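You operate a simulated robot arm through the tools that you are given. There is no shell and no other tool. Be economical: measure what you need, move in short steps, check, and stop when the job is done.

Carry out the task below with a simulated two-armed robot. There is one attempt and no reset: what you move stays moved.

JOB
On the white bench, lock the open seat and pressure-test the block.
Fine: push in the black slider that stands out and the yellow slider, pump the red button into the green band, watch five seconds, then vent to zero and push yellow back in.

The check looks at the end state, three seconds after you hand in, the way a careful person would. Anything else that was tipped, shoved, dropped, spilled or broken makes it a failure.

ROBOT AND FRAMES
Two 7-joint arms with fingered hands on one trunk, on a base that drives. Base frame: it is fixed to the floor where the robot stands at the start and does not move with it; the origin is under the middle of the robot, x ahead of it, y to its left, z up. Readings come in mm, rad, newtons and seconds.
The left shoulder is at the start at [70, 153, 1222], the right one opposite. With the tool pointing down near the work surface each hand reaches from about 100 to 860 mm from the robot's upright axis, wherever it stands, measured 20 degrees to its own side. Places, roughly: blue slider [600, -800, 900]; gauge over the white bench [900, -200, 1100]; left black key on the grey panel [900, -600, 1100]; left black slider [500, -100, 900]; middle black key on the grey panel [900, -700, 1100]; middle black slider [500, -200, 900]; red button on the white bench [600, -700, 1000]; red key on the grey panel [900, -500, 1100]; right black key on the grey panel [900, -800, 1100]; right black slider [500, -400, 900]; yellow slider [500, -500, 900]. Payload 3.9 kg a hand.
The tool frame of a hand sits at the grasp point between the pads (the TCP): z along the fingers, y along the line on which they close. The tips reach 30 mm beyond it. The gripper opens to 104 mm. The gripper's body begins 35 mm behind the TCP. The gripper is a hand of 4 fingers: y runs from the thumb to the fingers, the wrist lies at [-17, -104, -178] in the tool frame, and closing takes about 1.5 s.
Orientation is that of the tool frame in the base frame, as [roll, pitch, yaw] about the fixed x, y, z axes, in that order (R = Rz(yaw) Ry(pitch) Rx(roll)). With the fingers straight down and the wrist toward the robot, the tool's x, y and z point along [0, 1, 0], [1, 0, 0] and [0, 0, -1] of the base frame.

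CONTROLS
- The arms move only by the tool nudge_tool. It takes "left_steps", "right_steps" or both (then of equal length, played together; a hand with none holds still); each is a list that holds one entry, the list of rows, each a list of 7 numbers: the shift along the tool's x, y, z in mm, then the turn, a rotation vector about the tool's x, y, z in degrees, then the finger opening in mm, from 0 to 104. In form: [[[x, y, z, wx, wy, wz, jaw], ...]]. A call has 1 to 20 rows; each row shifts and turns the commanded pose from where the row before left it, along the tool's axes as they then stand. Each row takes 0.2 s and may step no farther than 50 mm and 0.15 rad from the row before; otherwise, or with a gripper value out of range, the whole call is refused. A pose out of reach is approached as far as the arm can. The call stops where the force on the tool passes 60 N (or 10 N more than at its start, if that is more) or the arm is blocked; 0.2 s more then pass. Each finger travels about 72 mm/s and halts on what it meets, pressing with about 33 N; the grip force reading is that of the motor and also rises with nothing between the fingers. The clock runs only during rows and for 0.2 s after the last one: add rows that do not move to give the fingers time. The reply holds the time, the measured pose of the TCP, the force on the tool along the base axes, the opening and the grip force, in the units named above and with some noise, with the torque about the TCP (base axes, N m) and any sound that the robot's microphone picked up.
- Cameras (640 x 400 px; columns grow to the right, rows downward): "scene" is now at [123.4, -33.4, 1432.6]; the picture's right is [-0.46, -0.89, -0.00], its down [-0.55, 0.28, -0.79] and it looks along [0.70, -0.36, -0.62] (base axes); focal length 283 px, centre (320, 200). "left" rides on the left gripper at [-66, -90, -126] in its tool frame; the picture's right is [-0.78, -0.30, 0.56], its down [0.57, -0.70, 0.42] and it looks along [0.27, 0.65, 0.71] (tool axes); focal length 275 px, centre (320, 200). "right" rides on the right gripper at [66, -90, -126] in its tool frame; the picture's right is [-0.78, 0.30, -0.56], its down [-0.57, -0.70, 0.42] and it looks along [-0.26, 0.65, 0.71] (tool axes); focal length 275 px, centre (320, 200). There is no depth. A picture from a camera that has moved, and an enlarged one, comes with that camera's place and axes in the base frame and with its lens. The place of the scene camera against the robot may be out by one fixed shift of up to 18 mm in any direction.
- snapshot(camera): a new picture of that camera. It takes no simulated time.
- slide_trunk(by): slides the trunk up (or, below 0, down) by that many mm; the arms and the scene camera ride with it, the base frame stays. It gives what a move gives, with no picture.
- base_move(legs): drives the robot by 1 to 6 legs, each [ahead, turn to the left] in mm and rad, along the robot's own axes; the way and the turn of a leg run together, so that a leg with both is an arc; at most 1500 mm and 3.142 rad a leg. The arms and the cameras ride along, it lands a little off, and it stops where it bumps. It gives what a move gives.
- preshape(shape, hand): the hand has 4 fingers and takes this shape, open, in about a second: jaw (thumb against the fingers, like two jaws); tri (thumb and two fingers); tip (a fingertip pinch); poke (one finger out to press); point (the index stretched); flat (the hand flat); cup (the hand cupped); fist (a fist). The gripper value then closes the fingers along that shape, each until it touches; the sizes above hold for jaw. It gives what a move gives, with no picture.
- aim_head(pan, tilt): turns the head with the scene camera to pan (to the left, within 1.501 rad either way) and tilt (down, from -0.506 to 1.204), counted from straight ahead of the robot. It gives what a move gives.
- close_up(camera, box): a new picture of the part [left, top, right, bottom] of that camera's present view, enlarged. It takes no simulated time.
- close_job(): hands the job in; it is judged then, once.

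Work in short steps. Places have to be worked out from the pictures, the camera data and where the tool is seen: move nearer, look again, correct. Check each grasp and each placing, and mend what went wrong. You have 120 turns and 100 pictures in all, those below and enlarged ones among them. Open the grippers and draw the arms clear of the work before you hand the job in, unless the task says otherwise; then end with one line.

The tools are called after "Emit:" by a JSON object that holds its "api" and its "payload". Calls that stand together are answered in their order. nudge_tool: Moves the arms, as the interface text tells. Its arguments: {"type":"object","properties":{"left_steps":{"type":"array"},"right_steps":{"type":"array"}},"required":[]} The other tools are called the same way: slide_trunk (by) slides the trunk up or down; preshape (shape, hand) gives the hand a shape; base_move (legs) drives the base; aim_head (pan, tilt) turns the head that bears the scene camera; snapshot (camera) takes a picture; close_up (camera, box) takes an enlarged picture of a part of a camera's view; close_job () hands the job in.

At the start:

```text
time: 0.0
left_ee_pos: [606.2, -26.8, 1249.1]
left_tcp_rot: [-3.14, 0.001, 1.57]
left_contact_force: [-0.8, 0.5, -0.1]
left_ft_torque: [0.0, 0.02, -0.02]
left_gripper_width: 103.6
left_gripper_force: 0.0
left_shape: jaw
right_ee_pos: [358.4, -489.5, 1242.7]
right_tcp_rot: [3.141, 0.0, 1.57]
right_contact_force: [0.6, -0.1, -0.4]
right_ft_torque: [-0.03, 0.02, -0.02]
right_gripper_width: 103.7
right_gripper_force: 0.2
right_shape: jaw
trunk travel left (down, up): [-675.0, 265.0]
robot x, y, heading: [1.0, -1.7, 0.001]
head pan, tilt: [-0.475, 0.665]
```

scene: 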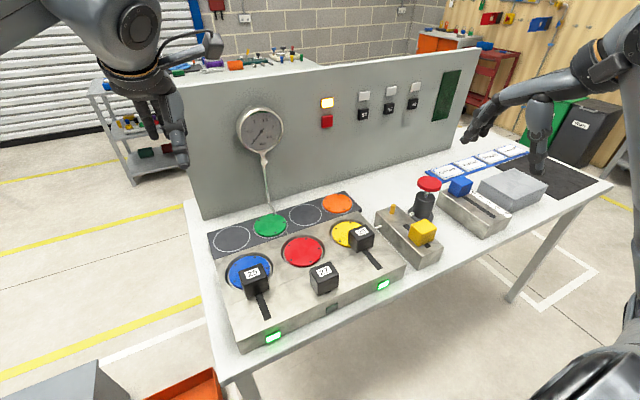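
right: 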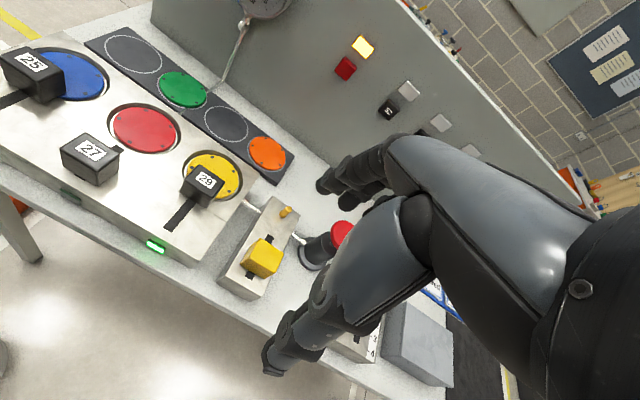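
left: 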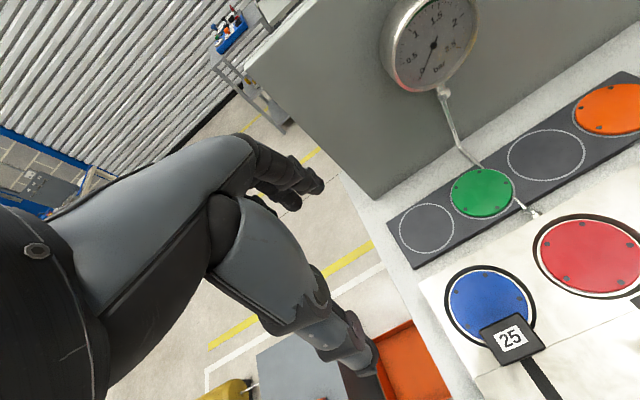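

The scene shows three black sliders (25, 27, 29), of which 27 seems to stand out toward the robot, and a yellow slider on the pump block. I take close-ups to see the details.

Emit:
{"api": "close_up", "payload": {"camera": "scene", "box": [200, 180, 420, 350]}}

Emit:
{"api": "close_up", "payload": {"camera": "scene", "box": [370, 140, 560, 270]}}

Emit:
{"api": "close_up", "payload": {"camera": "scene", "box": [220, 80, 460, 200]}}

```text
2.35 times, centred on (310, 265) of scene
camera zoom: at [123.4, -33.4, 1432.6], right [-0.46, -0.89, 0.0], down [-0.55, 0.28, -0.79], along [0.7, -0.36, -0.62], focal length 666 px, centre (344, 47)
```

zoom: 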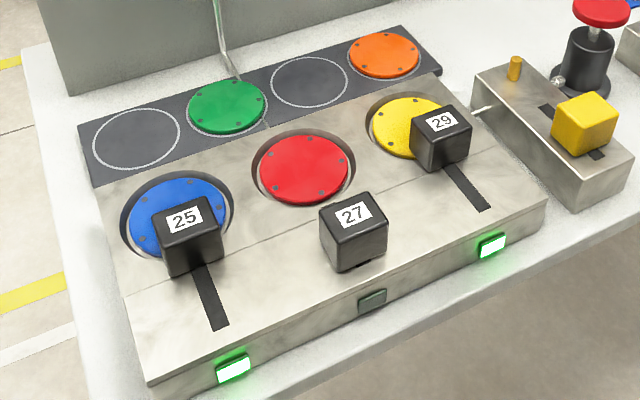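

```text
3.08 times, centred on (465, 205) of scene
camera zoom: at [123.4, -33.4, 1432.6], right [-0.46, -0.89, 0.0], down [-0.55, 0.28, -0.79], along [0.7, -0.36, -0.62], focal length 871 px, centre (-126, 185)
```

zoom: 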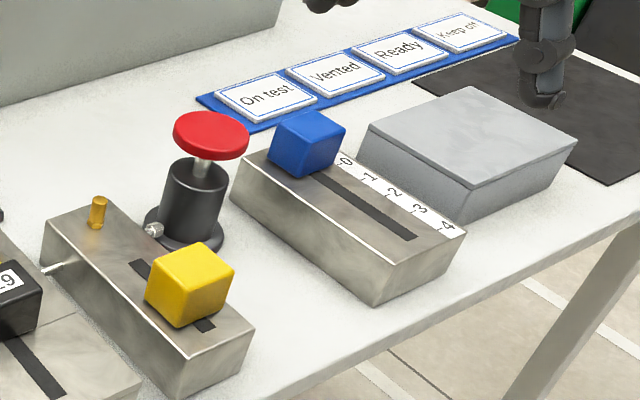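

```text
2.67 times, centred on (340, 140) of scene
camera zoom: at [123.4, -33.4, 1432.6], right [-0.46, -0.89, 0.0], down [-0.55, 0.28, -0.79], along [0.7, -0.36, -0.62], focal length 755 px, centre (267, 360)
```

zoom: 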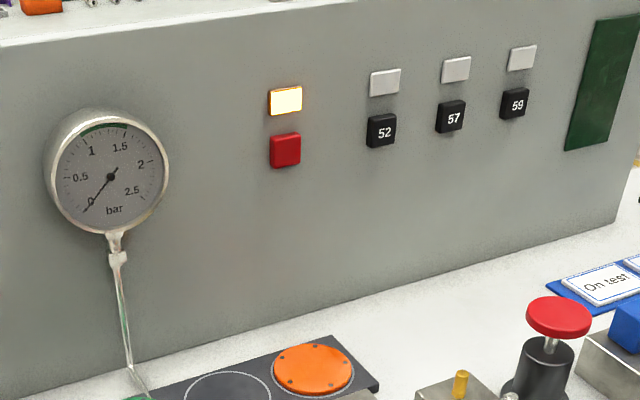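

Triangulating between the two cameras puts slider 27's top near (480, -222, 919). The yellow slider's top is near (500, -540, 885). I bring the right hand above slider 27 and move the left hand away to the left.

Emit:
{"api": "nudge_tool", "payload": {"right_steps": [[[33, 15, 22, 0, 0, 0, 104], [33, 15, 22, 0, 0, 0, 104], [33, 15, 22, 0, 0, 0, 104], [33, 15, 22, 0, 0, 0, 104], [33, 15, 22, 0, 0, 0, 104], [33, 15, 22, 0, 0, 0, 104], [33, 15, 22, 0, 0, 0, 104], [33, 15, 22, 0, 0, 0, 104]]], "left_steps": [[[30, -20, 0, 0, 0, 0, 104], [30, -20, 0, 0, 0, 0, 104], [30, -20, 0, 0, 0, 0, 104], [30, -20, 0, 0, 0, 0, 104], [30, -20, 0, 0, 0, 0, 104], [30, -20, 0, 0, 0, 0, 104], [30, -20, 0, 0, 0, 0, 104], [0, 0, 0, 0, 0, 0, 104]]]}}

Emit:
{"api": "snapshot", "payload": {"camera": "scene"}}

Emit:
{"api": "snapshot", "payload": {"camera": "right"}}

```text
time: 1.8
left_ee_pos: [467.6, 185.3, 1249.2]
left_tcp_rot: [-3.141, 0.001, 1.571]
left_contact_force: [0.4, 0.2, -0.7]
left_ft_torque: [-0.01, -0.01, -0.01]
left_gripper_width: 103.7
left_gripper_force: 0.1
left_shape: jaw
right_ee_pos: [480.2, -223.7, 1066.2]
right_tcp_rot: [3.141, 0.001, 1.57]
right_contact_force: [-0.7, 0.0, 0.1]
right_ft_torque: [0.0, -0.01, -0.01]
right_gripper_width: 103.9
right_gripper_force: 0.0
right_shape: jaw
trunk travel left (down, up): [-675.0, 265.0]
robot x, y, heading: [-3.4, 0.4, -0.0]
head pan, tilt: [-0.475, 0.665]
```

```text
93 pictures are left
camera scene: at [124.3, -30.6, 1432.6], right [-0.46, -0.89, 0.0], down [-0.55, 0.28, -0.79], along [0.7, -0.36, -0.62], focal length 283 px, centre (320, 200)
```

scene: 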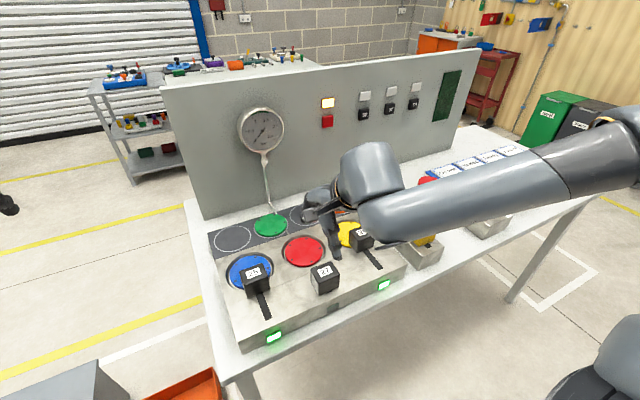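

```text
92 pictures are left
camera right: at [390.8, -157.2, 1193.4], right [0.3, -0.78, 0.56], down [-0.7, -0.57, -0.42], along [0.65, -0.27, -0.71], focal length 275 px, centre (320, 200)
```

right: 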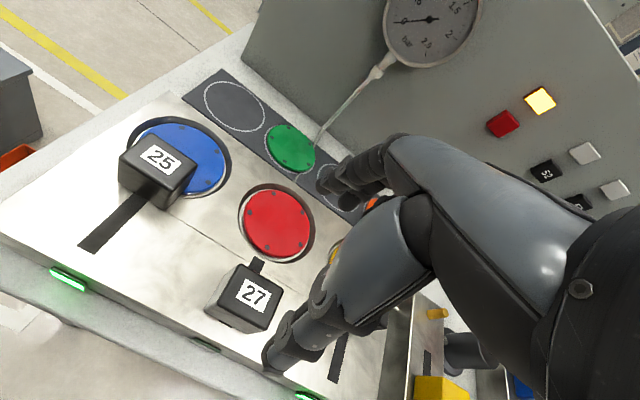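

The right camera now puts slider 27's top at about (486, -233, 919). I lower the open jaws over it so that the tips overlap it by about 20 mm.

Emit:
{"api": "nudge_tool", "payload": {"right_steps": [[[-9, 6, 30, 0, 0, 0, 104], [0, 0, 35, 0, 0, 0, 104], [0, 0, 35, 0, 0, 0, 104], [0, 0, 20, 0, 0, 0, 104], [0, 0, 16, 0, 0, 0, 104]]]}}

Emit:
{"api": "snapshot", "payload": {"camera": "scene"}}

Emit:
{"api": "snapshot", "payload": {"camera": "right"}}

```text
time: 3.0
left_ee_pos: [468.9, 183.7, 1249.4]
left_tcp_rot: [-3.141, 0.0, 1.57]
left_contact_force: [-0.5, -0.3, 0.0]
left_ft_torque: [0.02, -0.01, 0.01]
left_gripper_width: 103.8
left_gripper_force: 0.0
left_shape: jaw
right_ee_pos: [484.7, -234.3, 930.6]
right_tcp_rot: [-3.141, 0.0, 1.57]
right_contact_force: [-0.7, 0.8, 0.5]
right_ft_torque: [0.01, -0.01, 0.04]
right_gripper_width: 103.8
right_gripper_force: 0.1
right_shape: jaw
trunk travel left (down, up): [-675.0, 265.0]
robot x, y, heading: [2.6, -1.8, -0.001]
head pan, tilt: [-0.475, 0.665]
```

```text
91 pictures are left
camera scene: at [124.0, -32.9, 1432.6], right [-0.46, -0.89, 0.0], down [-0.55, 0.28, -0.79], along [0.7, -0.36, -0.62], focal length 283 px, centre (320, 200)
```

scene: 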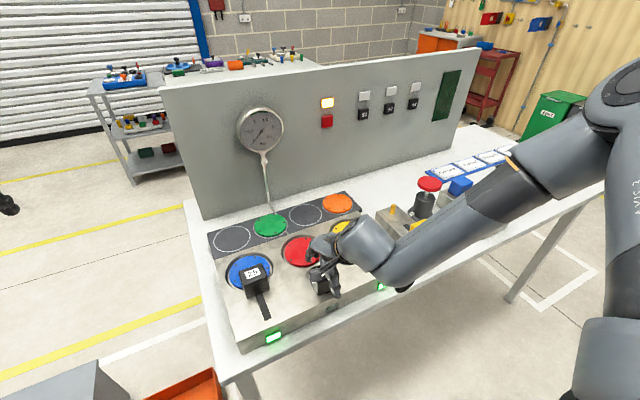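

```text
90 pictures are left
camera right: at [395.7, -167.5, 1057.7], right [0.3, -0.78, 0.56], down [-0.7, -0.57, -0.42], along [0.65, -0.26, -0.71], focal length 275 px, centre (320, 200)
```

right: 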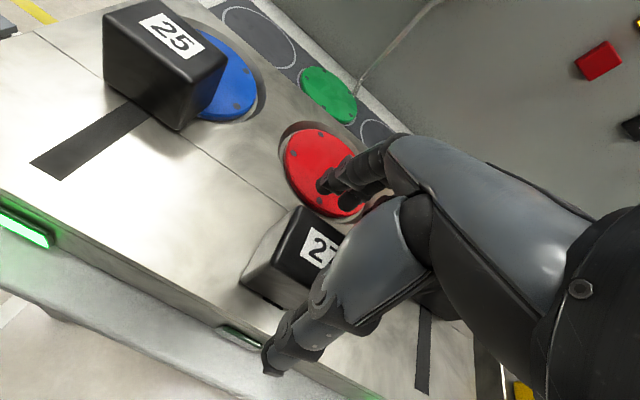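

The cube lies between thumb and fingers with no contact yet. I close the jaws to about 60 mm to cage it.

Emit:
{"api": "nudge_tool", "payload": {"right_steps": [[[0, 0, 4, 0, 0, 0, 80], [0, 0, 0, 0, 0, 0, 62], [0, 0, 0, 0, 0, 0, 55], [0, 0, 0, 0, 0, 0, 55], [0, 0, 0, 0, 0, 0, 55]]]}}

Emit:
{"api": "snapshot", "payload": {"camera": "right"}}

Emit:
{"api": "close_up", "payload": {"camera": "scene", "box": [210, 200, 410, 350]}}

```text
time: 4.2
left_ee_pos: [467.2, 182.8, 1251.0]
left_tcp_rot: [-3.141, 0.0, 1.57]
left_contact_force: [-0.4, -0.7, 0.6]
left_ft_torque: [-0.04, -0.01, -0.01]
left_gripper_width: 104.0
left_gripper_force: 0.1
left_shape: jaw
right_ee_pos: [485.6, -233.0, 926.9]
right_tcp_rot: [-3.141, -0.001, 1.571]
right_contact_force: [-1.2, 0.0, -0.4]
right_ft_torque: [0.01, 0.0, -0.04]
right_gripper_width: 55.9
right_gripper_force: 0.0
right_shape: jaw
trunk travel left (down, up): [-675.0, 265.0]
robot x, y, heading: [-1.4, -1.0, 0.0]
head pan, tilt: [-0.475, 0.665]
```

```text
89 pictures are left
camera right: at [394.9, -167.4, 1054.2], right [0.3, -0.78, 0.56], down [-0.7, -0.57, -0.42], along [0.65, -0.26, -0.71], focal length 275 px, centre (320, 200)
```

right: 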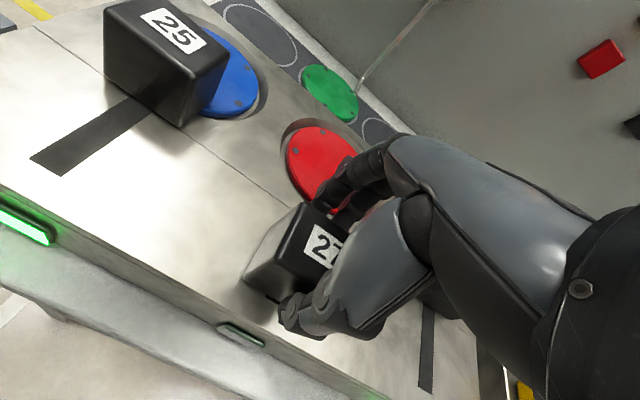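

```text
2.67 times, centred on (310, 275) of scene
camera zoom: at [123.3, -33.2, 1432.6], right [-0.46, -0.89, 0.0], down [-0.55, 0.28, -0.79], along [0.7, -0.36, -0.62], focal length 755 px, centre (347, 0)
```

zoom: 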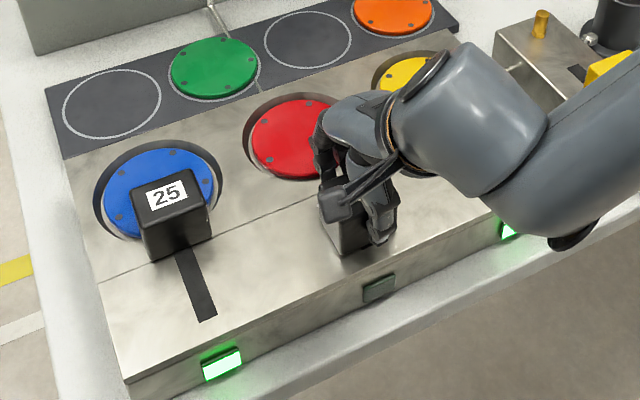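

The slider is caged. I push it inward along +x by about 50 mm and watch the force.

Emit:
{"api": "nudge_tool", "payload": {"right_steps": [[[0, 10, 0, 0, 0, 0, 55], [0, 10, 0, 0, 0, 0, 55], [0, 10, 0, 0, 0, 0, 55], [0, 10, 0, 0, 0, 0, 55], [0, 10, 0, 0, 0, 0, 55]]]}}

Emit:
{"api": "snapshot", "payload": {"camera": "right"}}

```text
time: 5.4
left_ee_pos: [468.2, 182.1, 1250.9]
left_tcp_rot: [3.141, 0.001, 1.572]
left_contact_force: [0.0, -0.8, 0.1]
left_ft_torque: [0.06, 0.02, 0.03]
left_gripper_width: 103.8
left_gripper_force: 0.0
left_shape: jaw
right_ee_pos: [535.0, -233.9, 927.4]
right_tcp_rot: [3.141, 0.001, 1.571]
right_contact_force: [-1.3, -0.4, -0.9]
right_ft_torque: [0.0, 0.0, 0.01]
right_gripper_width: 56.9
right_gripper_force: 0.2
right_shape: jaw
trunk travel left (down, up): [-675.0, 265.0]
robot x, y, heading: [-3.0, -0.8, 0.001]
head pan, tilt: [-0.475, 0.665]
```

```text
87 pictures are left
camera right: at [445.2, -166.9, 1054.8], right [0.3, -0.78, 0.56], down [-0.7, -0.57, -0.42], along [0.65, -0.27, -0.71], focal length 275 px, centre (320, 200)
```

right: 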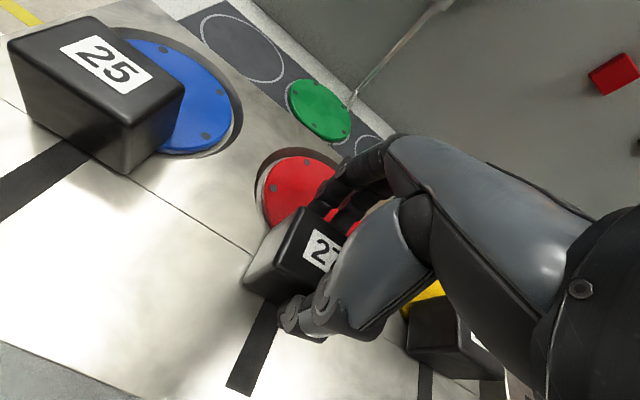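

It slides easily and follows the hand. I keep pushing until it meets its stop.

Emit:
{"api": "nudge_tool", "payload": {"right_steps": [[[0, 8, 0, 0, 0, 0, 55], [0, 6, 0, 0, 0, 0, 55], [0, 5, 0, 0, 0, 0, 55], [0, 5, 0, 0, 0, 0, 55], [0, 0, 0, 0, 0, 0, 55]]]}}

Emit:
{"api": "close_up", "payload": {"camera": "scene", "box": [210, 200, 410, 350]}}

Emit:
{"api": "snapshot", "payload": {"camera": "right"}}

```text
time: 6.6
left_ee_pos: [467.8, 183.8, 1250.6]
left_tcp_rot: [-3.141, 0.0, 1.57]
left_contact_force: [-0.3, 0.6, 0.0]
left_ft_torque: [0.03, -0.02, 0.0]
left_gripper_width: 103.7
left_gripper_force: 0.0
left_shape: jaw
right_ee_pos: [553.5, -236.9, 934.2]
right_tcp_rot: [3.139, 0.002, 1.571]
right_contact_force: [-2.3, 1.2, -1.3]
right_ft_torque: [0.03, 0.01, -0.02]
right_gripper_width: 57.9
right_gripper_force: 0.1
right_shape: jaw
right hand out of reach, approached as far as the arm can: row 3
trunk travel left (down, up): [-675.0, 265.0]
robot x, y, heading: [2.8, -1.8, 0.001]
head pan, tilt: [-0.475, 0.665]
```

```text
2.67 times, centred on (310, 275) of scene
camera zoom: at [123.1, -33.1, 1432.7], right [-0.46, -0.89, 0.0], down [-0.55, 0.28, -0.79], along [0.7, -0.36, -0.62], focal length 755 px, centre (347, 0)
```

zoom: 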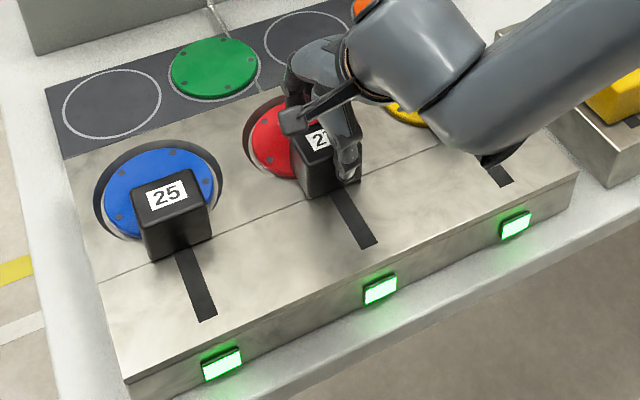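

```text
85 pictures are left
camera right: at [463.6, -170.8, 1060.9], right [0.3, -0.78, 0.56], down [-0.7, -0.57, -0.42], along [0.65, -0.26, -0.71], focal length 275 px, centre (320, 200)
```

right: 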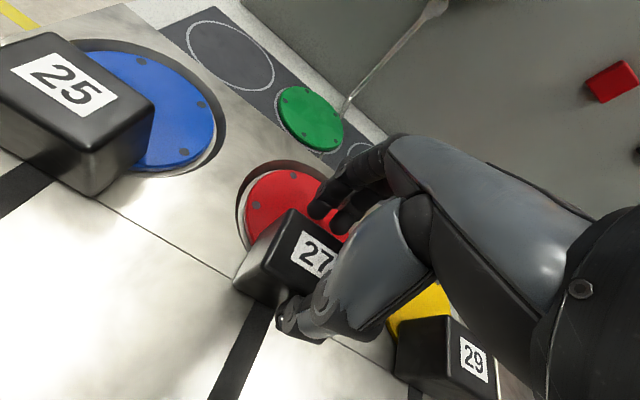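

All three lamps are green, so slider 27 is locked. I open the hand, lift it straight up and draw it back. From there I will check the result and how far the arm reaches.

Emit:
{"api": "nudge_tool", "payload": {"right_steps": [[[0, 0, 0, 0, 0, 0, 80], [0, 0, 0, 0, 0, 0, 80], [0, 0, -20, 0, 0, 0, 80], [0, 0, -30, 0, 0, 0, 80], [0, 0, -40, 0, 0, 0, 104], [0, 0, -40, 0, 0, 0, 104], [0, 0, -50, 0, 0, 0, 104], [0, 0, -50, 0, 0, 0, 104], [0, -50, -30, 0, 0, 0, 104], [-20, -50, 0, 0, 0, 0, 104], [-20, -50, 0, 0, 0, 0, 104], [-20, -50, 0, 0, 0, 0, 104]]]}}

Emit:
{"api": "snapshot", "payload": {"camera": "scene"}}

Emit:
{"api": "close_up", "payload": {"camera": "scene", "box": [210, 200, 410, 350]}}

Emit:
{"api": "snapshot", "payload": {"camera": "right"}}

```text
refused: row 9 steps farther than a row can; nothing moved
```

```text
84 pictures are left
camera scene: at [123.1, -33.1, 1432.7], right [-0.46, -0.89, 0.0], down [-0.55, 0.28, -0.79], along [0.7, -0.36, -0.62], focal length 283 px, centre (320, 200)
```

scene: 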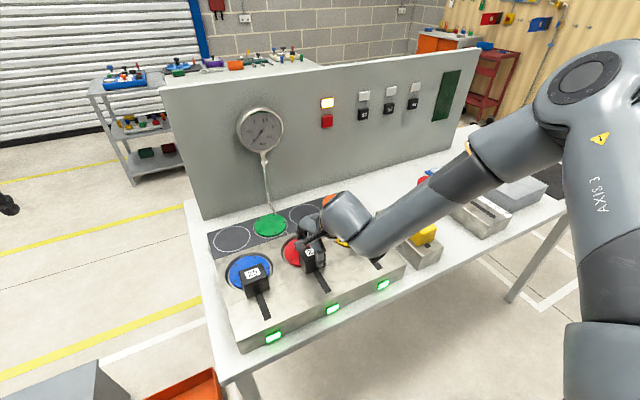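

```text
2.67 times, centred on (310, 275) of scene
camera zoom: at [123.1, -33.1, 1432.7], right [-0.46, -0.89, 0.0], down [-0.55, 0.28, -0.79], along [0.7, -0.36, -0.62], focal length 755 px, centre (347, 0)
```

zoom: 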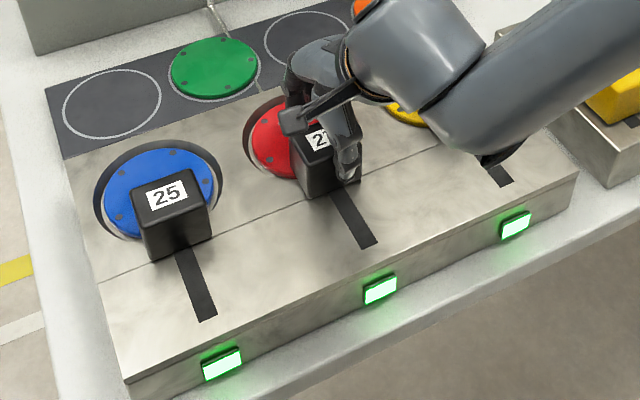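

```text
82 pictures are left
camera right: at [463.6, -170.8, 1060.9], right [0.3, -0.78, 0.56], down [-0.7, -0.57, -0.42], along [0.65, -0.26, -0.71], focal length 275 px, centre (320, 200)
```

right: 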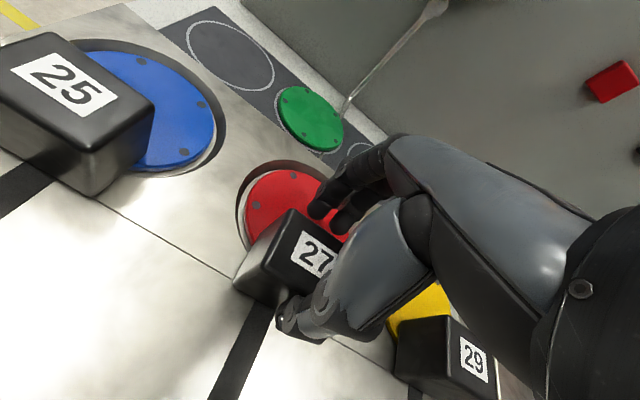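

The call was refused because one diagonal step was too long. I repeat it with a smaller step.

Emit:
{"api": "nudge_tool", "payload": {"right_steps": [[[0, 0, 0, 0, 0, 0, 80], [0, 0, 0, 0, 0, 0, 80], [0, 0, -20, 0, 0, 0, 80], [0, 0, -30, 0, 0, 0, 80], [0, 0, -40, 0, 0, 0, 104], [0, 0, -40, 0, 0, 0, 104], [0, 0, -45, 0, 0, 0, 104], [0, 0, -45, 0, 0, 0, 104], [-10, -35, -25, 0, 0, 0, 104], [-20, -40, 0, 0, 0, 0, 104], [-20, -40, 0, 0, 0, 0, 104], [-20, -40, 0, 0, 0, 0, 104]]]}}

Emit:
{"api": "snapshot", "payload": {"camera": "scene"}}

Emit:
{"api": "snapshot", "payload": {"camera": "right"}}

```text
time: 9.2
left_ee_pos: [463.6, 185.8, 1252.4]
left_tcp_rot: [3.141, 0.002, 1.572]
left_contact_force: [0.2, 0.0, 0.4]
left_ft_torque: [-0.04, -0.02, 0.02]
left_gripper_width: 103.4
left_gripper_force: 0.1
left_shape: jaw
right_ee_pos: [423.3, -302.1, 1179.7]
right_tcp_rot: [3.141, -0.015, 1.56]
right_contact_force: [-0.4, -0.7, -2.8]
right_ft_torque: [0.07, -0.03, 0.01]
right_gripper_width: 104.1
right_gripper_force: 0.1
right_shape: jaw
right hand out of reach, approached as far as the arm can: row 12
trunk travel left (down, up): [-675.0, 265.0]
robot x, y, heading: [-0.8, -3.2, 0.001]
head pan, tilt: [-0.475, 0.665]
```

```text
81 pictures are left
camera scene: at [120.1, -30.3, 1432.9], right [-0.46, -0.89, 0.0], down [-0.55, 0.28, -0.79], along [0.7, -0.36, -0.61], focal length 283 px, centre (320, 200)
```

scene: 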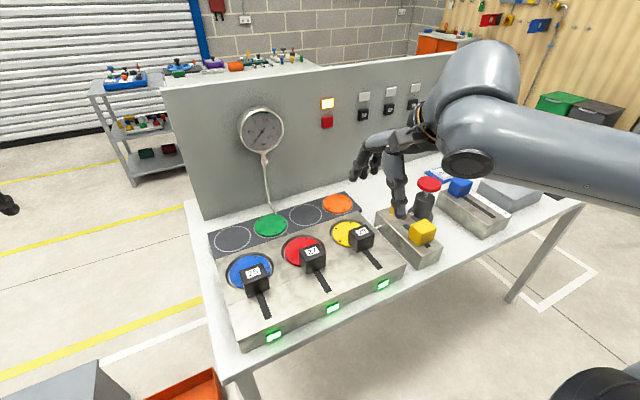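

```text
80 pictures are left
camera right: at [333.7, -236.0, 1307.5], right [0.29, -0.79, 0.55], down [-0.71, -0.56, -0.43], along [0.65, -0.26, -0.72], focal length 275 px, centre (320, 200)
```

right: 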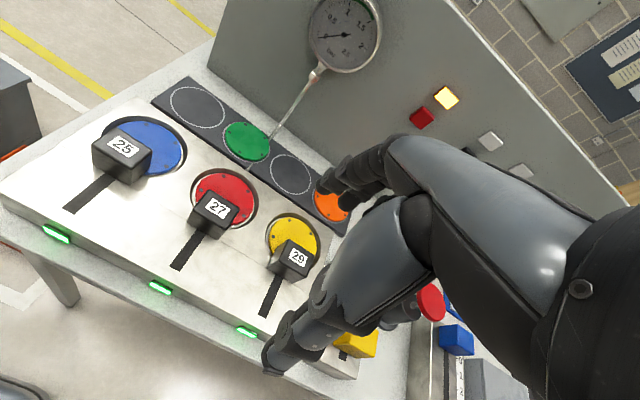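

Slider 27 is fully in line with 25 and 29. The yellow slider and the red button sit too far right for good reach, so I shift the base about 410 mm to the right. I back off, turn, drive ahead and turn back, with both hands held high.

Emit:
{"api": "base_move", "payload": {"legs": [[-370, 0], [0, -0.8], [570, 0], [0, 0.8]]}}

Emit:
{"api": "aim_head", "payload": {"pan": -0.2, "tilt": 0.6}}

Emit:
{"api": "snapshot", "payload": {"camera": "scene"}}

Emit:
{"api": "snapshot", "payload": {"camera": "right"}}

```text
time: 18.6
left_ee_pos: [487.8, -223.3, 1251.6]
left_tcp_rot: [-3.14, 0.0, 1.578]
left_contact_force: [-0.6, 0.0, -0.5]
left_ft_torque: [0.01, -0.01, 0.02]
left_gripper_width: 103.7
left_gripper_force: 0.1
left_shape: jaw
right_ee_pos: [451.4, -709.8, 1178.7]
right_tcp_rot: [-3.141, -0.016, 1.565]
right_contact_force: [-0.2, -1.0, -0.2]
right_ft_torque: [-0.02, 0.01, 0.02]
right_gripper_width: 103.8
right_gripper_force: 0.1
right_shape: jaw
trunk travel left (down, up): [-675.0, 265.0]
robot x, y, heading: [22.3, -410.3, 0.007]
head pan, tilt: [-0.475, 0.665]
```

```text
time: 19.4
left_ee_pos: [489.1, -222.5, 1251.6]
left_tcp_rot: [-3.141, 0.0, 1.577]
left_contact_force: [0.8, -0.3, 0.4]
left_ft_torque: [-0.01, -0.01, 0.01]
left_gripper_width: 103.4
left_gripper_force: 0.0
left_shape: jaw
right_ee_pos: [451.2, -709.9, 1177.2]
right_tcp_rot: [3.141, -0.013, 1.566]
right_contact_force: [0.3, 0.2, 1.1]
right_ft_torque: [0.0, -0.01, 0.0]
right_gripper_width: 104.0
right_gripper_force: 0.0
right_shape: jaw
trunk travel left (down, up): [-675.0, 265.0]
robot x, y, heading: [25.5, -410.6, 0.008]
head pan, tilt: [-0.201, 0.6]
```

```text
79 pictures are left
camera scene: at [155.9, -419.4, 1438.3], right [-0.19, -0.98, 0.0], down [-0.55, 0.11, -0.82], along [0.81, -0.16, -0.57], focal length 283 px, centre (320, 200)
```

scene: 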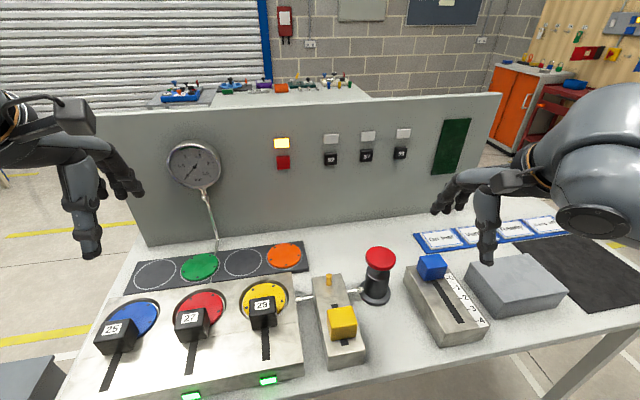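

```text
78 pictures are left
camera right: at [361.5, -645.6, 1306.2], right [0.29, -0.79, 0.55], down [-0.7, -0.56, -0.43], along [0.65, -0.26, -0.72], focal length 275 px, centre (320, 200)
```

right: 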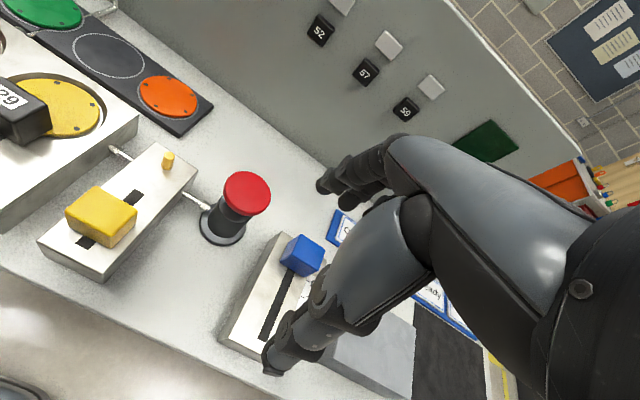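

The base landed well. Triangulation gives the yellow slider's top at about (491, -531, 911) and the button's top at about (620, -659, 930). A brass pin stands at about (586, -523), which I must not touch. I move the right hand above the yellow slider and narrow the jaw.

Emit:
{"api": "nudge_tool", "payload": {"right_steps": [[[36, 8, 20, 0, 0, 0, 90], [36, 8, 20, 0, 0, 0, 80], [36, 8, 20, 0, 0, 0, 80], [36, 8, 20, 0, 0, 0, 80], [35, 8, 20, 0, 0, 0, 80], [0, 0, 20, 0, 0, 0, 80]]]}}

Emit:
{"api": "snapshot", "payload": {"camera": "right"}}

Emit:
{"api": "snapshot", "payload": {"camera": "scene"}}

```text
time: 20.8
left_ee_pos: [488.6, -224.0, 1252.0]
left_tcp_rot: [-3.141, 0.001, 1.578]
left_contact_force: [-0.1, 1.1, 0.2]
left_ft_torque: [0.01, -0.01, 0.03]
left_gripper_width: 103.6
left_gripper_force: 0.0
left_shape: jaw
right_ee_pos: [500.7, -531.1, 1064.3]
right_tcp_rot: [3.141, -0.017, 1.564]
right_contact_force: [0.4, 0.0, -0.3]
right_ft_torque: [0.02, 0.01, -0.03]
right_gripper_width: 80.3
right_gripper_force: 0.2
right_shape: jaw
right hand out of reach, approached as far as the arm can: row 1
trunk travel left (down, up): [-675.0, 265.0]
robot x, y, heading: [20.3, -409.0, 0.005]
head pan, tilt: [-0.201, 0.6]
```

```text
77 pictures are left
camera right: at [411.7, -466.2, 1192.9], right [0.29, -0.79, 0.55], down [-0.7, -0.56, -0.43], along [0.65, -0.26, -0.72], focal length 275 px, centre (320, 200)
```

right: 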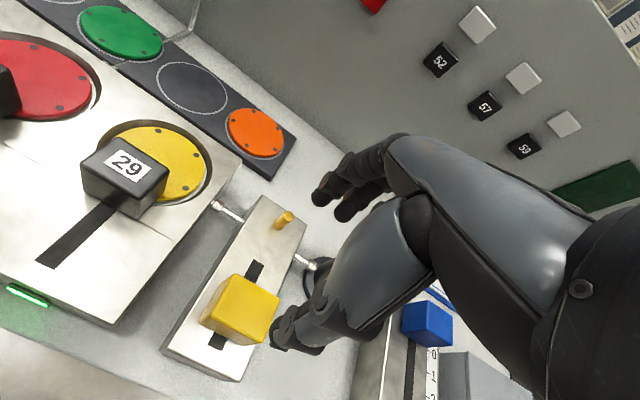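

```text
76 pictures are left
camera scene: at [155.7, -420.5, 1438.3], right [-0.19, -0.98, 0.0], down [-0.55, 0.11, -0.83], along [0.81, -0.16, -0.56], focal length 283 px, centre (320, 200)
```

scene: 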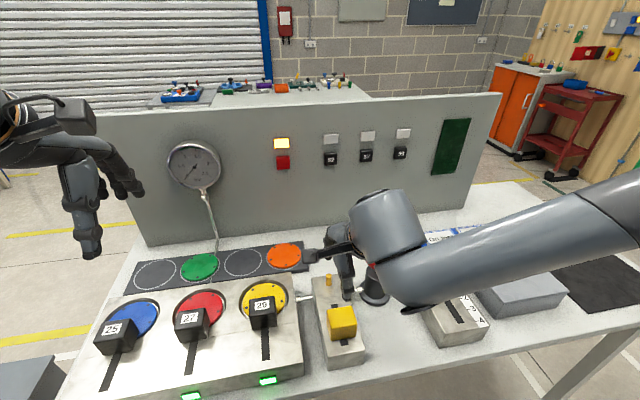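

The yellow slider is confirmed at about (495, -534). I descend over it to TCP height 925 and then close the cage to about 50 mm.

Emit:
{"api": "nudge_tool", "payload": {"right_steps": [[[-2, -5, 35, 0, 0, 0, 80], [0, 0, 35, 0, 0, 0, 80], [0, 0, 35, 0, 0, 0, 80], [0, 0, 20, 0, 0, 0, 80], [0, 0, 14, 0, 0, 0, 80], [0, 0, 0, 0, 0, 0, 65], [0, 0, 0, 0, 0, 0, 52], [0, 0, 0, 0, 0, 0, 52], [0, 0, 0, 0, 0, 0, 52]]]}}

Emit:
{"api": "snapshot", "payload": {"camera": "right"}}

Emit:
{"api": "close_up", "payload": {"camera": "scene", "box": [270, 230, 430, 380]}}

```text
time: 22.8
left_ee_pos: [487.9, -222.0, 1249.9]
left_tcp_rot: [3.141, -0.001, 1.578]
left_contact_force: [1.6, -0.1, 0.1]
left_ft_torque: [0.02, 0.04, -0.01]
left_gripper_width: 103.4
left_gripper_force: 0.1
left_shape: jaw
right_ee_pos: [484.6, -552.5, 944.4]
right_tcp_rot: [-3.141, -0.016, 1.567]
right_contact_force: [0.8, 0.3, -0.6]
right_ft_torque: [0.04, 0.04, 0.0]
right_gripper_width: 52.7
right_gripper_force: 0.1
right_shape: jaw
right hand out of reach, approached as far as the arm can: row 3, 4, 5
trunk travel left (down, up): [-675.0, 265.0]
robot x, y, heading: [24.3, -408.7, 0.007]
head pan, tilt: [-0.201, 0.6]
```

```text
75 pictures are left
camera right: at [395.4, -487.8, 1072.4], right [0.29, -0.79, 0.54], down [-0.7, -0.56, -0.43], along [0.65, -0.26, -0.72], focal length 275 px, centre (320, 200)
```

right: 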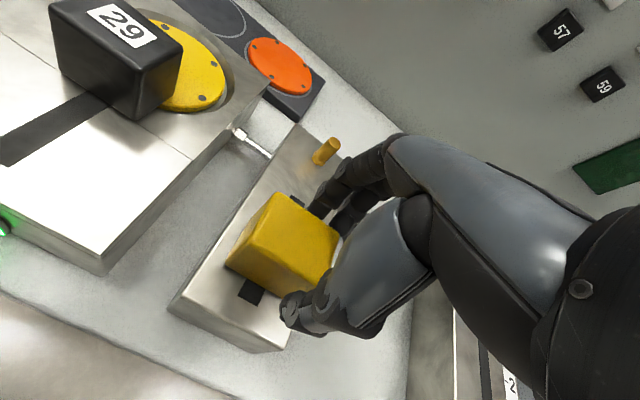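

```text
2.67 times, centred on (350, 305) of scene
camera zoom: at [156.0, -419.4, 1438.3], right [-0.19, -0.98, 0.0], down [-0.55, 0.11, -0.83], along [0.81, -0.16, -0.56], focal length 755 px, centre (240, -80)
```

zoom: 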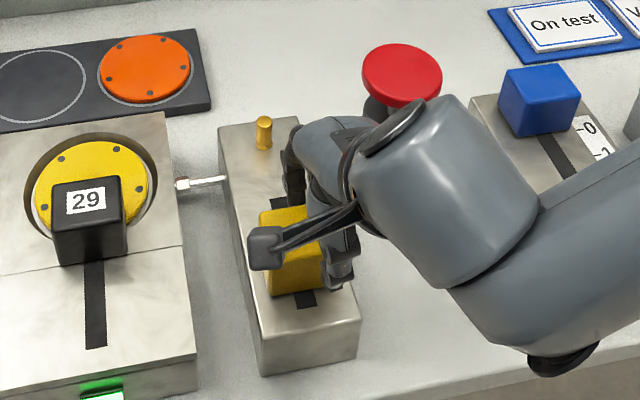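

The arm stopped short at z 944 and 18 mm off in y, so it is near a joint limit at this height. I open the jaws and rise. Then I lower the trunk so the arm works nearer shoulder level.

Emit:
{"api": "nudge_tool", "payload": {"right_steps": [[[0, 0, 0, 0, 0, 0, 80], [0, 0, 0, 0, 0, 0, 80], [0, 0, -30, 0, 0, 0, 80], [0, 0, -40, 0, 0, 0, 80], [0, 0, -40, 0, 0, 0, 80], [0, 0, -40, 0, 0, 0, 80], [0, 0, -40, 0, 0, 0, 80], [0, 0, -40, 0, 0, 0, 80]]]}}

Emit:
{"api": "slide_trunk", "payload": {"by": -180}}

Emit:
{"api": "snapshot", "payload": {"camera": "scene"}}

```text
time: 24.6
left_ee_pos: [487.2, -222.1, 1251.4]
left_tcp_rot: [3.141, 0.0, 1.577]
left_contact_force: [-0.8, 0.3, -0.4]
left_ft_torque: [0.03, 0.02, -0.02]
left_gripper_width: 103.8
left_gripper_force: 0.1
left_shape: jaw
right_ee_pos: [483.6, -556.0, 1174.7]
right_tcp_rot: [3.141, -0.015, 1.565]
right_contact_force: [-0.5, -0.1, 0.2]
right_ft_torque: [0.0, 0.03, 0.02]
right_gripper_width: 79.9
right_gripper_force: 0.1
right_shape: jaw
trunk travel left (down, up): [-675.0, 265.0]
robot x, y, heading: [18.3, -406.1, 0.008]
head pan, tilt: [-0.201, 0.6]
```

```text
time: 26.6
left_ee_pos: [488.7, -223.2, 1071.5]
left_tcp_rot: [-3.141, 0.0, 1.577]
left_contact_force: [-0.4, -0.5, 0.2]
left_ft_torque: [-0.01, 0.0, -0.01]
left_gripper_width: 103.7
left_gripper_force: 0.1
left_shape: jaw
right_ee_pos: [484.3, -556.9, 994.9]
right_tcp_rot: [3.141, -0.013, 1.564]
right_contact_force: [0.5, 0.3, -1.4]
right_ft_torque: [0.02, -0.02, 0.0]
right_gripper_width: 79.7
right_gripper_force: 0.0
right_shape: jaw
trunk travel left (down, up): [-495.0, 445.0]
robot x, y, heading: [21.7, -412.0, 0.011]
head pan, tilt: [-0.201, 0.6]
```

```text
73 pictures are left
camera scene: at [155.8, -419.4, 1258.3], right [-0.19, -0.98, 0.0], down [-0.55, 0.11, -0.83], along [0.81, -0.16, -0.56], focal length 283 px, centre (320, 200)
```

scene: 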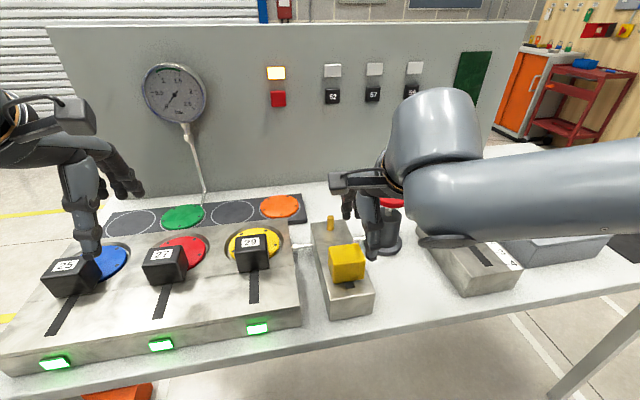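

There is more room now. I move the hand to (495, -534) and descend in small steps.

Emit:
{"api": "nudge_tool", "payload": {"right_steps": [[[22, 11, 0, 0, 0, 0, 80], [0, 0, 20, 0, 0, 0, 80], [0, 0, 20, 0, 0, 0, 80], [0, 0, 15, 0, 0, 0, 80], [0, 0, 13, 0, 0, 0, 80]]]}}

Emit:
{"api": "snapshot", "payload": {"camera": "right"}}

Emit:
{"api": "snapshot", "payload": {"camera": "scene"}}

```text
time: 27.8
left_ee_pos: [488.4, -223.6, 1070.2]
left_tcp_rot: [3.141, -0.001, 1.577]
left_contact_force: [-0.7, 1.0, -0.6]
left_ft_torque: [-0.01, -0.02, 0.06]
left_gripper_width: 103.8
left_gripper_force: 0.1
left_shape: jaw
right_ee_pos: [495.5, -534.1, 925.6]
right_tcp_rot: [3.142, -0.014, 1.565]
right_contact_force: [0.4, 1.2, 0.6]
right_ft_torque: [-0.05, 0.01, 0.0]
right_gripper_width: 79.8
right_gripper_force: 0.1
right_shape: jaw
trunk travel left (down, up): [-495.0, 445.0]
robot x, y, heading: [22.6, -410.6, 0.007]
head pan, tilt: [-0.201, 0.6]
```

```text
72 pictures are left
camera right: at [406.4, -468.9, 1054.3], right [0.29, -0.79, 0.55], down [-0.7, -0.56, -0.43], along [0.65, -0.26, -0.72], focal length 275 px, centre (320, 200)
```

right: 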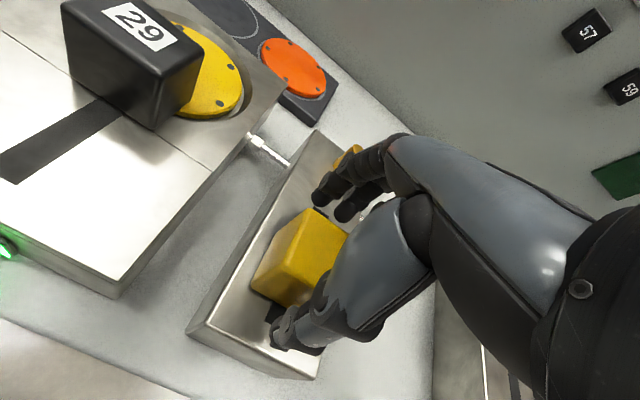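

```text
71 pictures are left
camera scene: at [156.2, -419.7, 1258.3], right [-0.19, -0.98, 0.0], down [-0.55, 0.11, -0.82], along [0.81, -0.16, -0.57], focal length 283 px, centre (320, 200)
```

scene: 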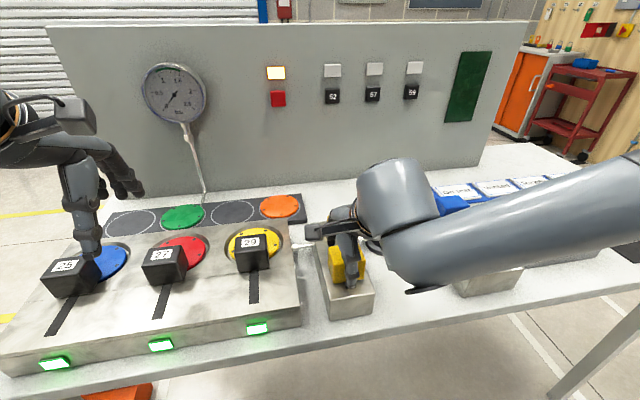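

The pose is exact and the cube sits between the digits. I close the cage to 50 mm and push inward about 25 mm.

Emit:
{"api": "nudge_tool", "payload": {"right_steps": [[[0, 0, 0, 0, 0, 0, 60], [0, 0, 0, 0, 0, 0, 50], [0, 0, 0, 0, 0, 0, 50], [0, 5, 0, 0, 0, 0, 50], [0, 5, 0, 0, 0, 0, 50], [0, 5, 0, 0, 0, 0, 50], [0, 5, 0, 0, 0, 0, 50], [0, 5, 0, 0, 0, 0, 50]]]}}

Emit:
{"api": "snapshot", "payload": {"camera": "right"}}

Emit:
{"api": "close_up", "payload": {"camera": "scene", "box": [270, 180, 430, 330]}}

```text
time: 29.6
left_ee_pos: [488.8, -223.3, 1070.3]
left_tcp_rot: [-3.14, -0.001, 1.577]
left_contact_force: [-0.3, -0.2, -0.2]
left_ft_torque: [-0.02, 0.0, -0.01]
left_gripper_width: 103.7
left_gripper_force: 0.0
left_shape: jaw
right_ee_pos: [522.1, -533.9, 926.0]
right_tcp_rot: [-3.141, -0.016, 1.564]
right_contact_force: [-1.4, 0.5, -0.2]
right_ft_torque: [-0.02, -0.02, 0.02]
right_gripper_width: 52.6
right_gripper_force: 0.1
right_shape: jaw
trunk travel left (down, up): [-495.0, 445.0]
robot x, y, heading: [19.1, -409.1, 0.005]
head pan, tilt: [-0.201, 0.6]
```

```text
70 pictures are left
camera right: at [432.0, -468.9, 1055.0], right [0.29, -0.79, 0.55], down [-0.7, -0.56, -0.43], along [0.65, -0.26, -0.72], focal length 275 px, centre (320, 200)
```

right: 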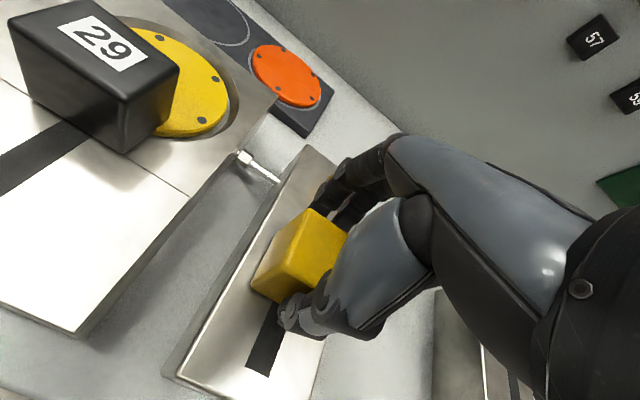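

```text
2.67 times, centred on (350, 255) of scene
camera zoom: at [155.9, -419.4, 1258.3], right [-0.19, -0.98, 0.0], down [-0.55, 0.11, -0.83], along [0.81, -0.16, -0.56], focal length 755 px, centre (240, 53)
```

zoom: 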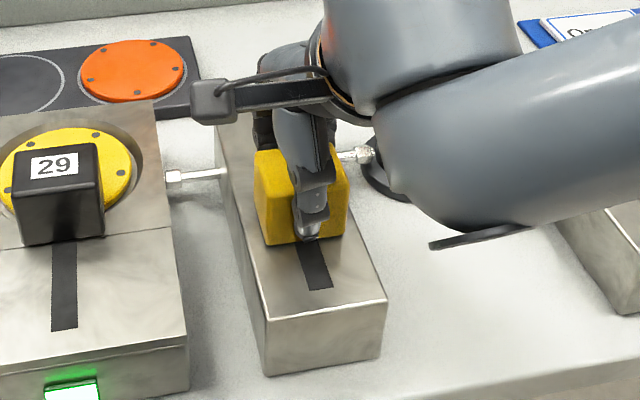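

It slides freely. I push on in 3 mm steps to find the end stop while keeping the fingers clear of the pin.

Emit:
{"api": "nudge_tool", "payload": {"right_steps": [[[0, 3, 0, 0, 0, 0, 50], [0, 3, 0, 0, 0, 0, 50], [0, 3, 0, 0, 0, 0, 50], [0, 3, 0, 0, 0, 0, 50]]]}}

Emit:
{"api": "snapshot", "payload": {"camera": "right"}}

```text
time: 30.6
left_ee_pos: [489.1, -222.2, 1070.6]
left_tcp_rot: [3.141, 0.0, 1.577]
left_contact_force: [-0.9, -0.2, 0.2]
left_ft_torque: [-0.04, 0.03, -0.03]
left_gripper_width: 103.8
left_gripper_force: 0.0
left_shape: jaw
right_ee_pos: [533.2, -533.8, 927.9]
right_tcp_rot: [-3.14, -0.015, 1.564]
right_contact_force: [-1.8, 0.1, -1.1]
right_ft_torque: [0.02, 0.02, 0.02]
right_gripper_width: 52.7
right_gripper_force: 0.0
right_shape: jaw
trunk travel left (down, up): [-495.0, 445.0]
robot x, y, heading: [22.6, -406.5, 0.007]
head pan, tilt: [-0.201, 0.6]
```

```text
68 pictures are left
camera right: at [443.8, -468.4, 1054.8], right [0.29, -0.79, 0.55], down [-0.7, -0.56, -0.43], along [0.65, -0.26, -0.72], focal length 275 px, centre (320, 200)
```

right: 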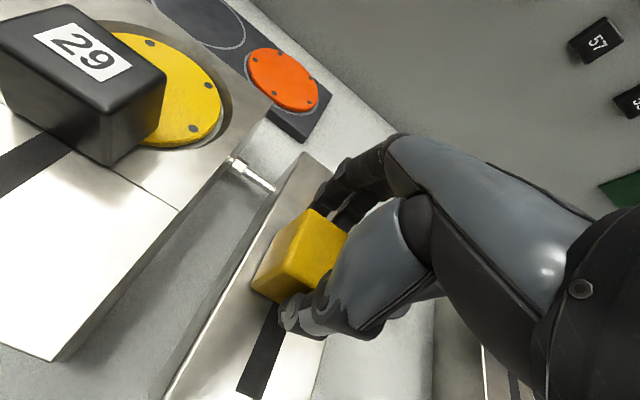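

There is still no stop reading. I continue another 10 mm.

Emit:
{"api": "nudge_tool", "payload": {"right_steps": [[[0, 3, 0, 0, 0, 0, 50], [0, 3, 0, 0, 0, 0, 50], [0, 3, 0, 0, 0, 0, 50]]]}}

Emit:
{"api": "snapshot", "payload": {"camera": "right"}}

Emit:
{"api": "close_up", "payload": {"camera": "scene", "box": [270, 160, 430, 310]}}

```text
time: 31.4
left_ee_pos: [488.9, -222.1, 1071.8]
left_tcp_rot: [-3.141, 0.001, 1.577]
left_contact_force: [-0.7, 0.0, 0.2]
left_ft_torque: [-0.01, 0.01, -0.01]
left_gripper_width: 103.5
left_gripper_force: 0.0
left_shape: jaw
right_ee_pos: [540.7, -533.3, 926.6]
right_tcp_rot: [3.14, -0.014, 1.566]
right_contact_force: [-2.5, -0.5, -0.5]
right_ft_torque: [-0.06, 0.01, 0.02]
right_gripper_width: 52.7
right_gripper_force: 0.1
right_shape: jaw
trunk travel left (down, up): [-495.0, 445.0]
robot x, y, heading: [26.2, -408.6, 0.006]
head pan, tilt: [-0.201, 0.6]
```

```text
67 pictures are left
camera right: at [452.0, -468.7, 1054.9], right [0.29, -0.79, 0.55], down [-0.7, -0.56, -0.43], along [0.65, -0.26, -0.72], focal length 275 px, centre (320, 200)
```

right: 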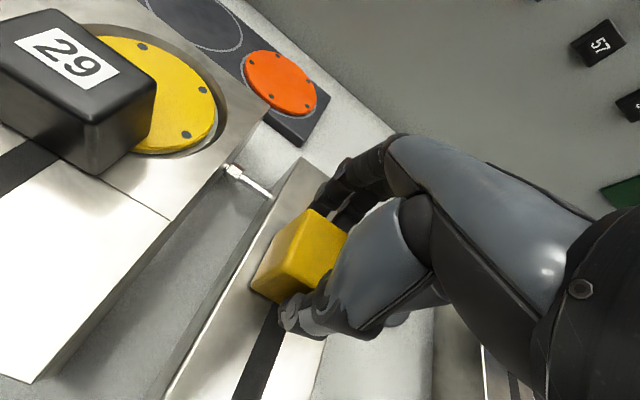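

```text
2.67 times, centred on (350, 235) of scene
camera zoom: at [155.7, -419.4, 1258.3], right [-0.19, -0.98, 0.0], down [-0.55, 0.11, -0.83], along [0.81, -0.16, -0.56], focal length 755 px, centre (240, 107)
```

zoom: 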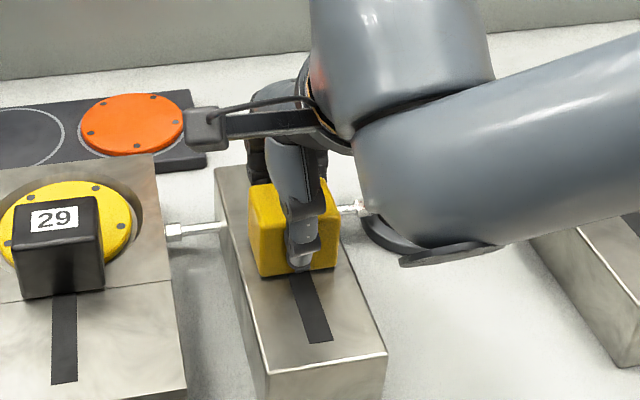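

The cube must be near its stop, and the fingers are close to the pin. I back off 4 mm without opening, lift straight up and look.

Emit:
{"api": "nudge_tool", "payload": {"right_steps": [[[0, -3, 0, 0, 0, 0, 52], [0, 0, -15, 0, 0, 0, 54], [0, 0, -25, 0, 0, 0, 54], [0, 0, -40, 0, 0, 0, 60], [0, -20, -40, 0, 0, 0, 80], [0, -40, -20, 0, 0, 0, 80], [0, -40, 0, 0, 0, 0, 80]]]}}

Emit:
{"api": "snapshot", "payload": {"camera": "right"}}

Emit:
{"api": "snapshot", "payload": {"camera": "scene"}}

```text
time: 33.0
left_ee_pos: [487.9, -222.7, 1071.5]
left_tcp_rot: [3.14, 0.0, 1.578]
left_contact_force: [-0.5, 0.3, 0.1]
left_ft_torque: [-0.01, -0.01, -0.01]
left_gripper_width: 103.5
left_gripper_force: 0.0
left_shape: jaw
right_ee_pos: [439.1, -536.7, 1066.6]
right_tcp_rot: [-3.141, -0.014, 1.566]
right_contact_force: [-1.8, 0.1, 0.2]
right_ft_torque: [-0.02, -0.03, 0.01]
right_gripper_width: 79.9
right_gripper_force: 0.0
right_shape: jaw
trunk travel left (down, up): [-495.0, 445.0]
robot x, y, heading: [21.4, -409.1, 0.006]
head pan, tilt: [-0.201, 0.6]
```

```text
65 pictures are left
camera right: at [349.9, -471.7, 1193.8], right [0.29, -0.79, 0.55], down [-0.7, -0.56, -0.43], along [0.65, -0.26, -0.72], focal length 275 px, centre (320, 200)
```

right: 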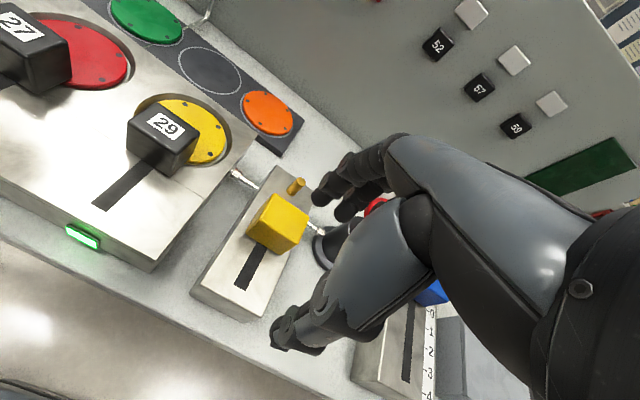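

```text
64 pictures are left
camera scene: at [154.8, -420.0, 1258.4], right [-0.19, -0.98, 0.0], down [-0.55, 0.11, -0.83], along [0.81, -0.16, -0.56], focal length 283 px, centre (320, 200)
```

scene: 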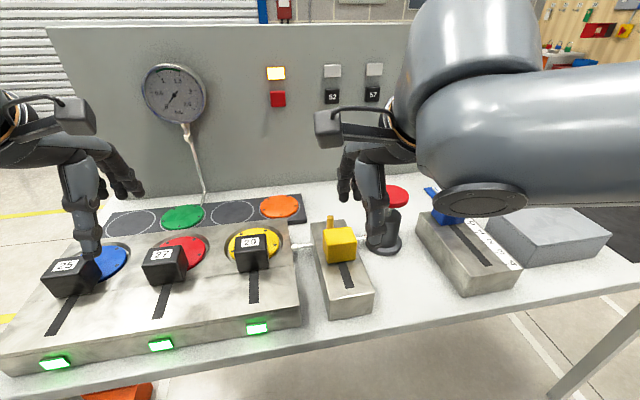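

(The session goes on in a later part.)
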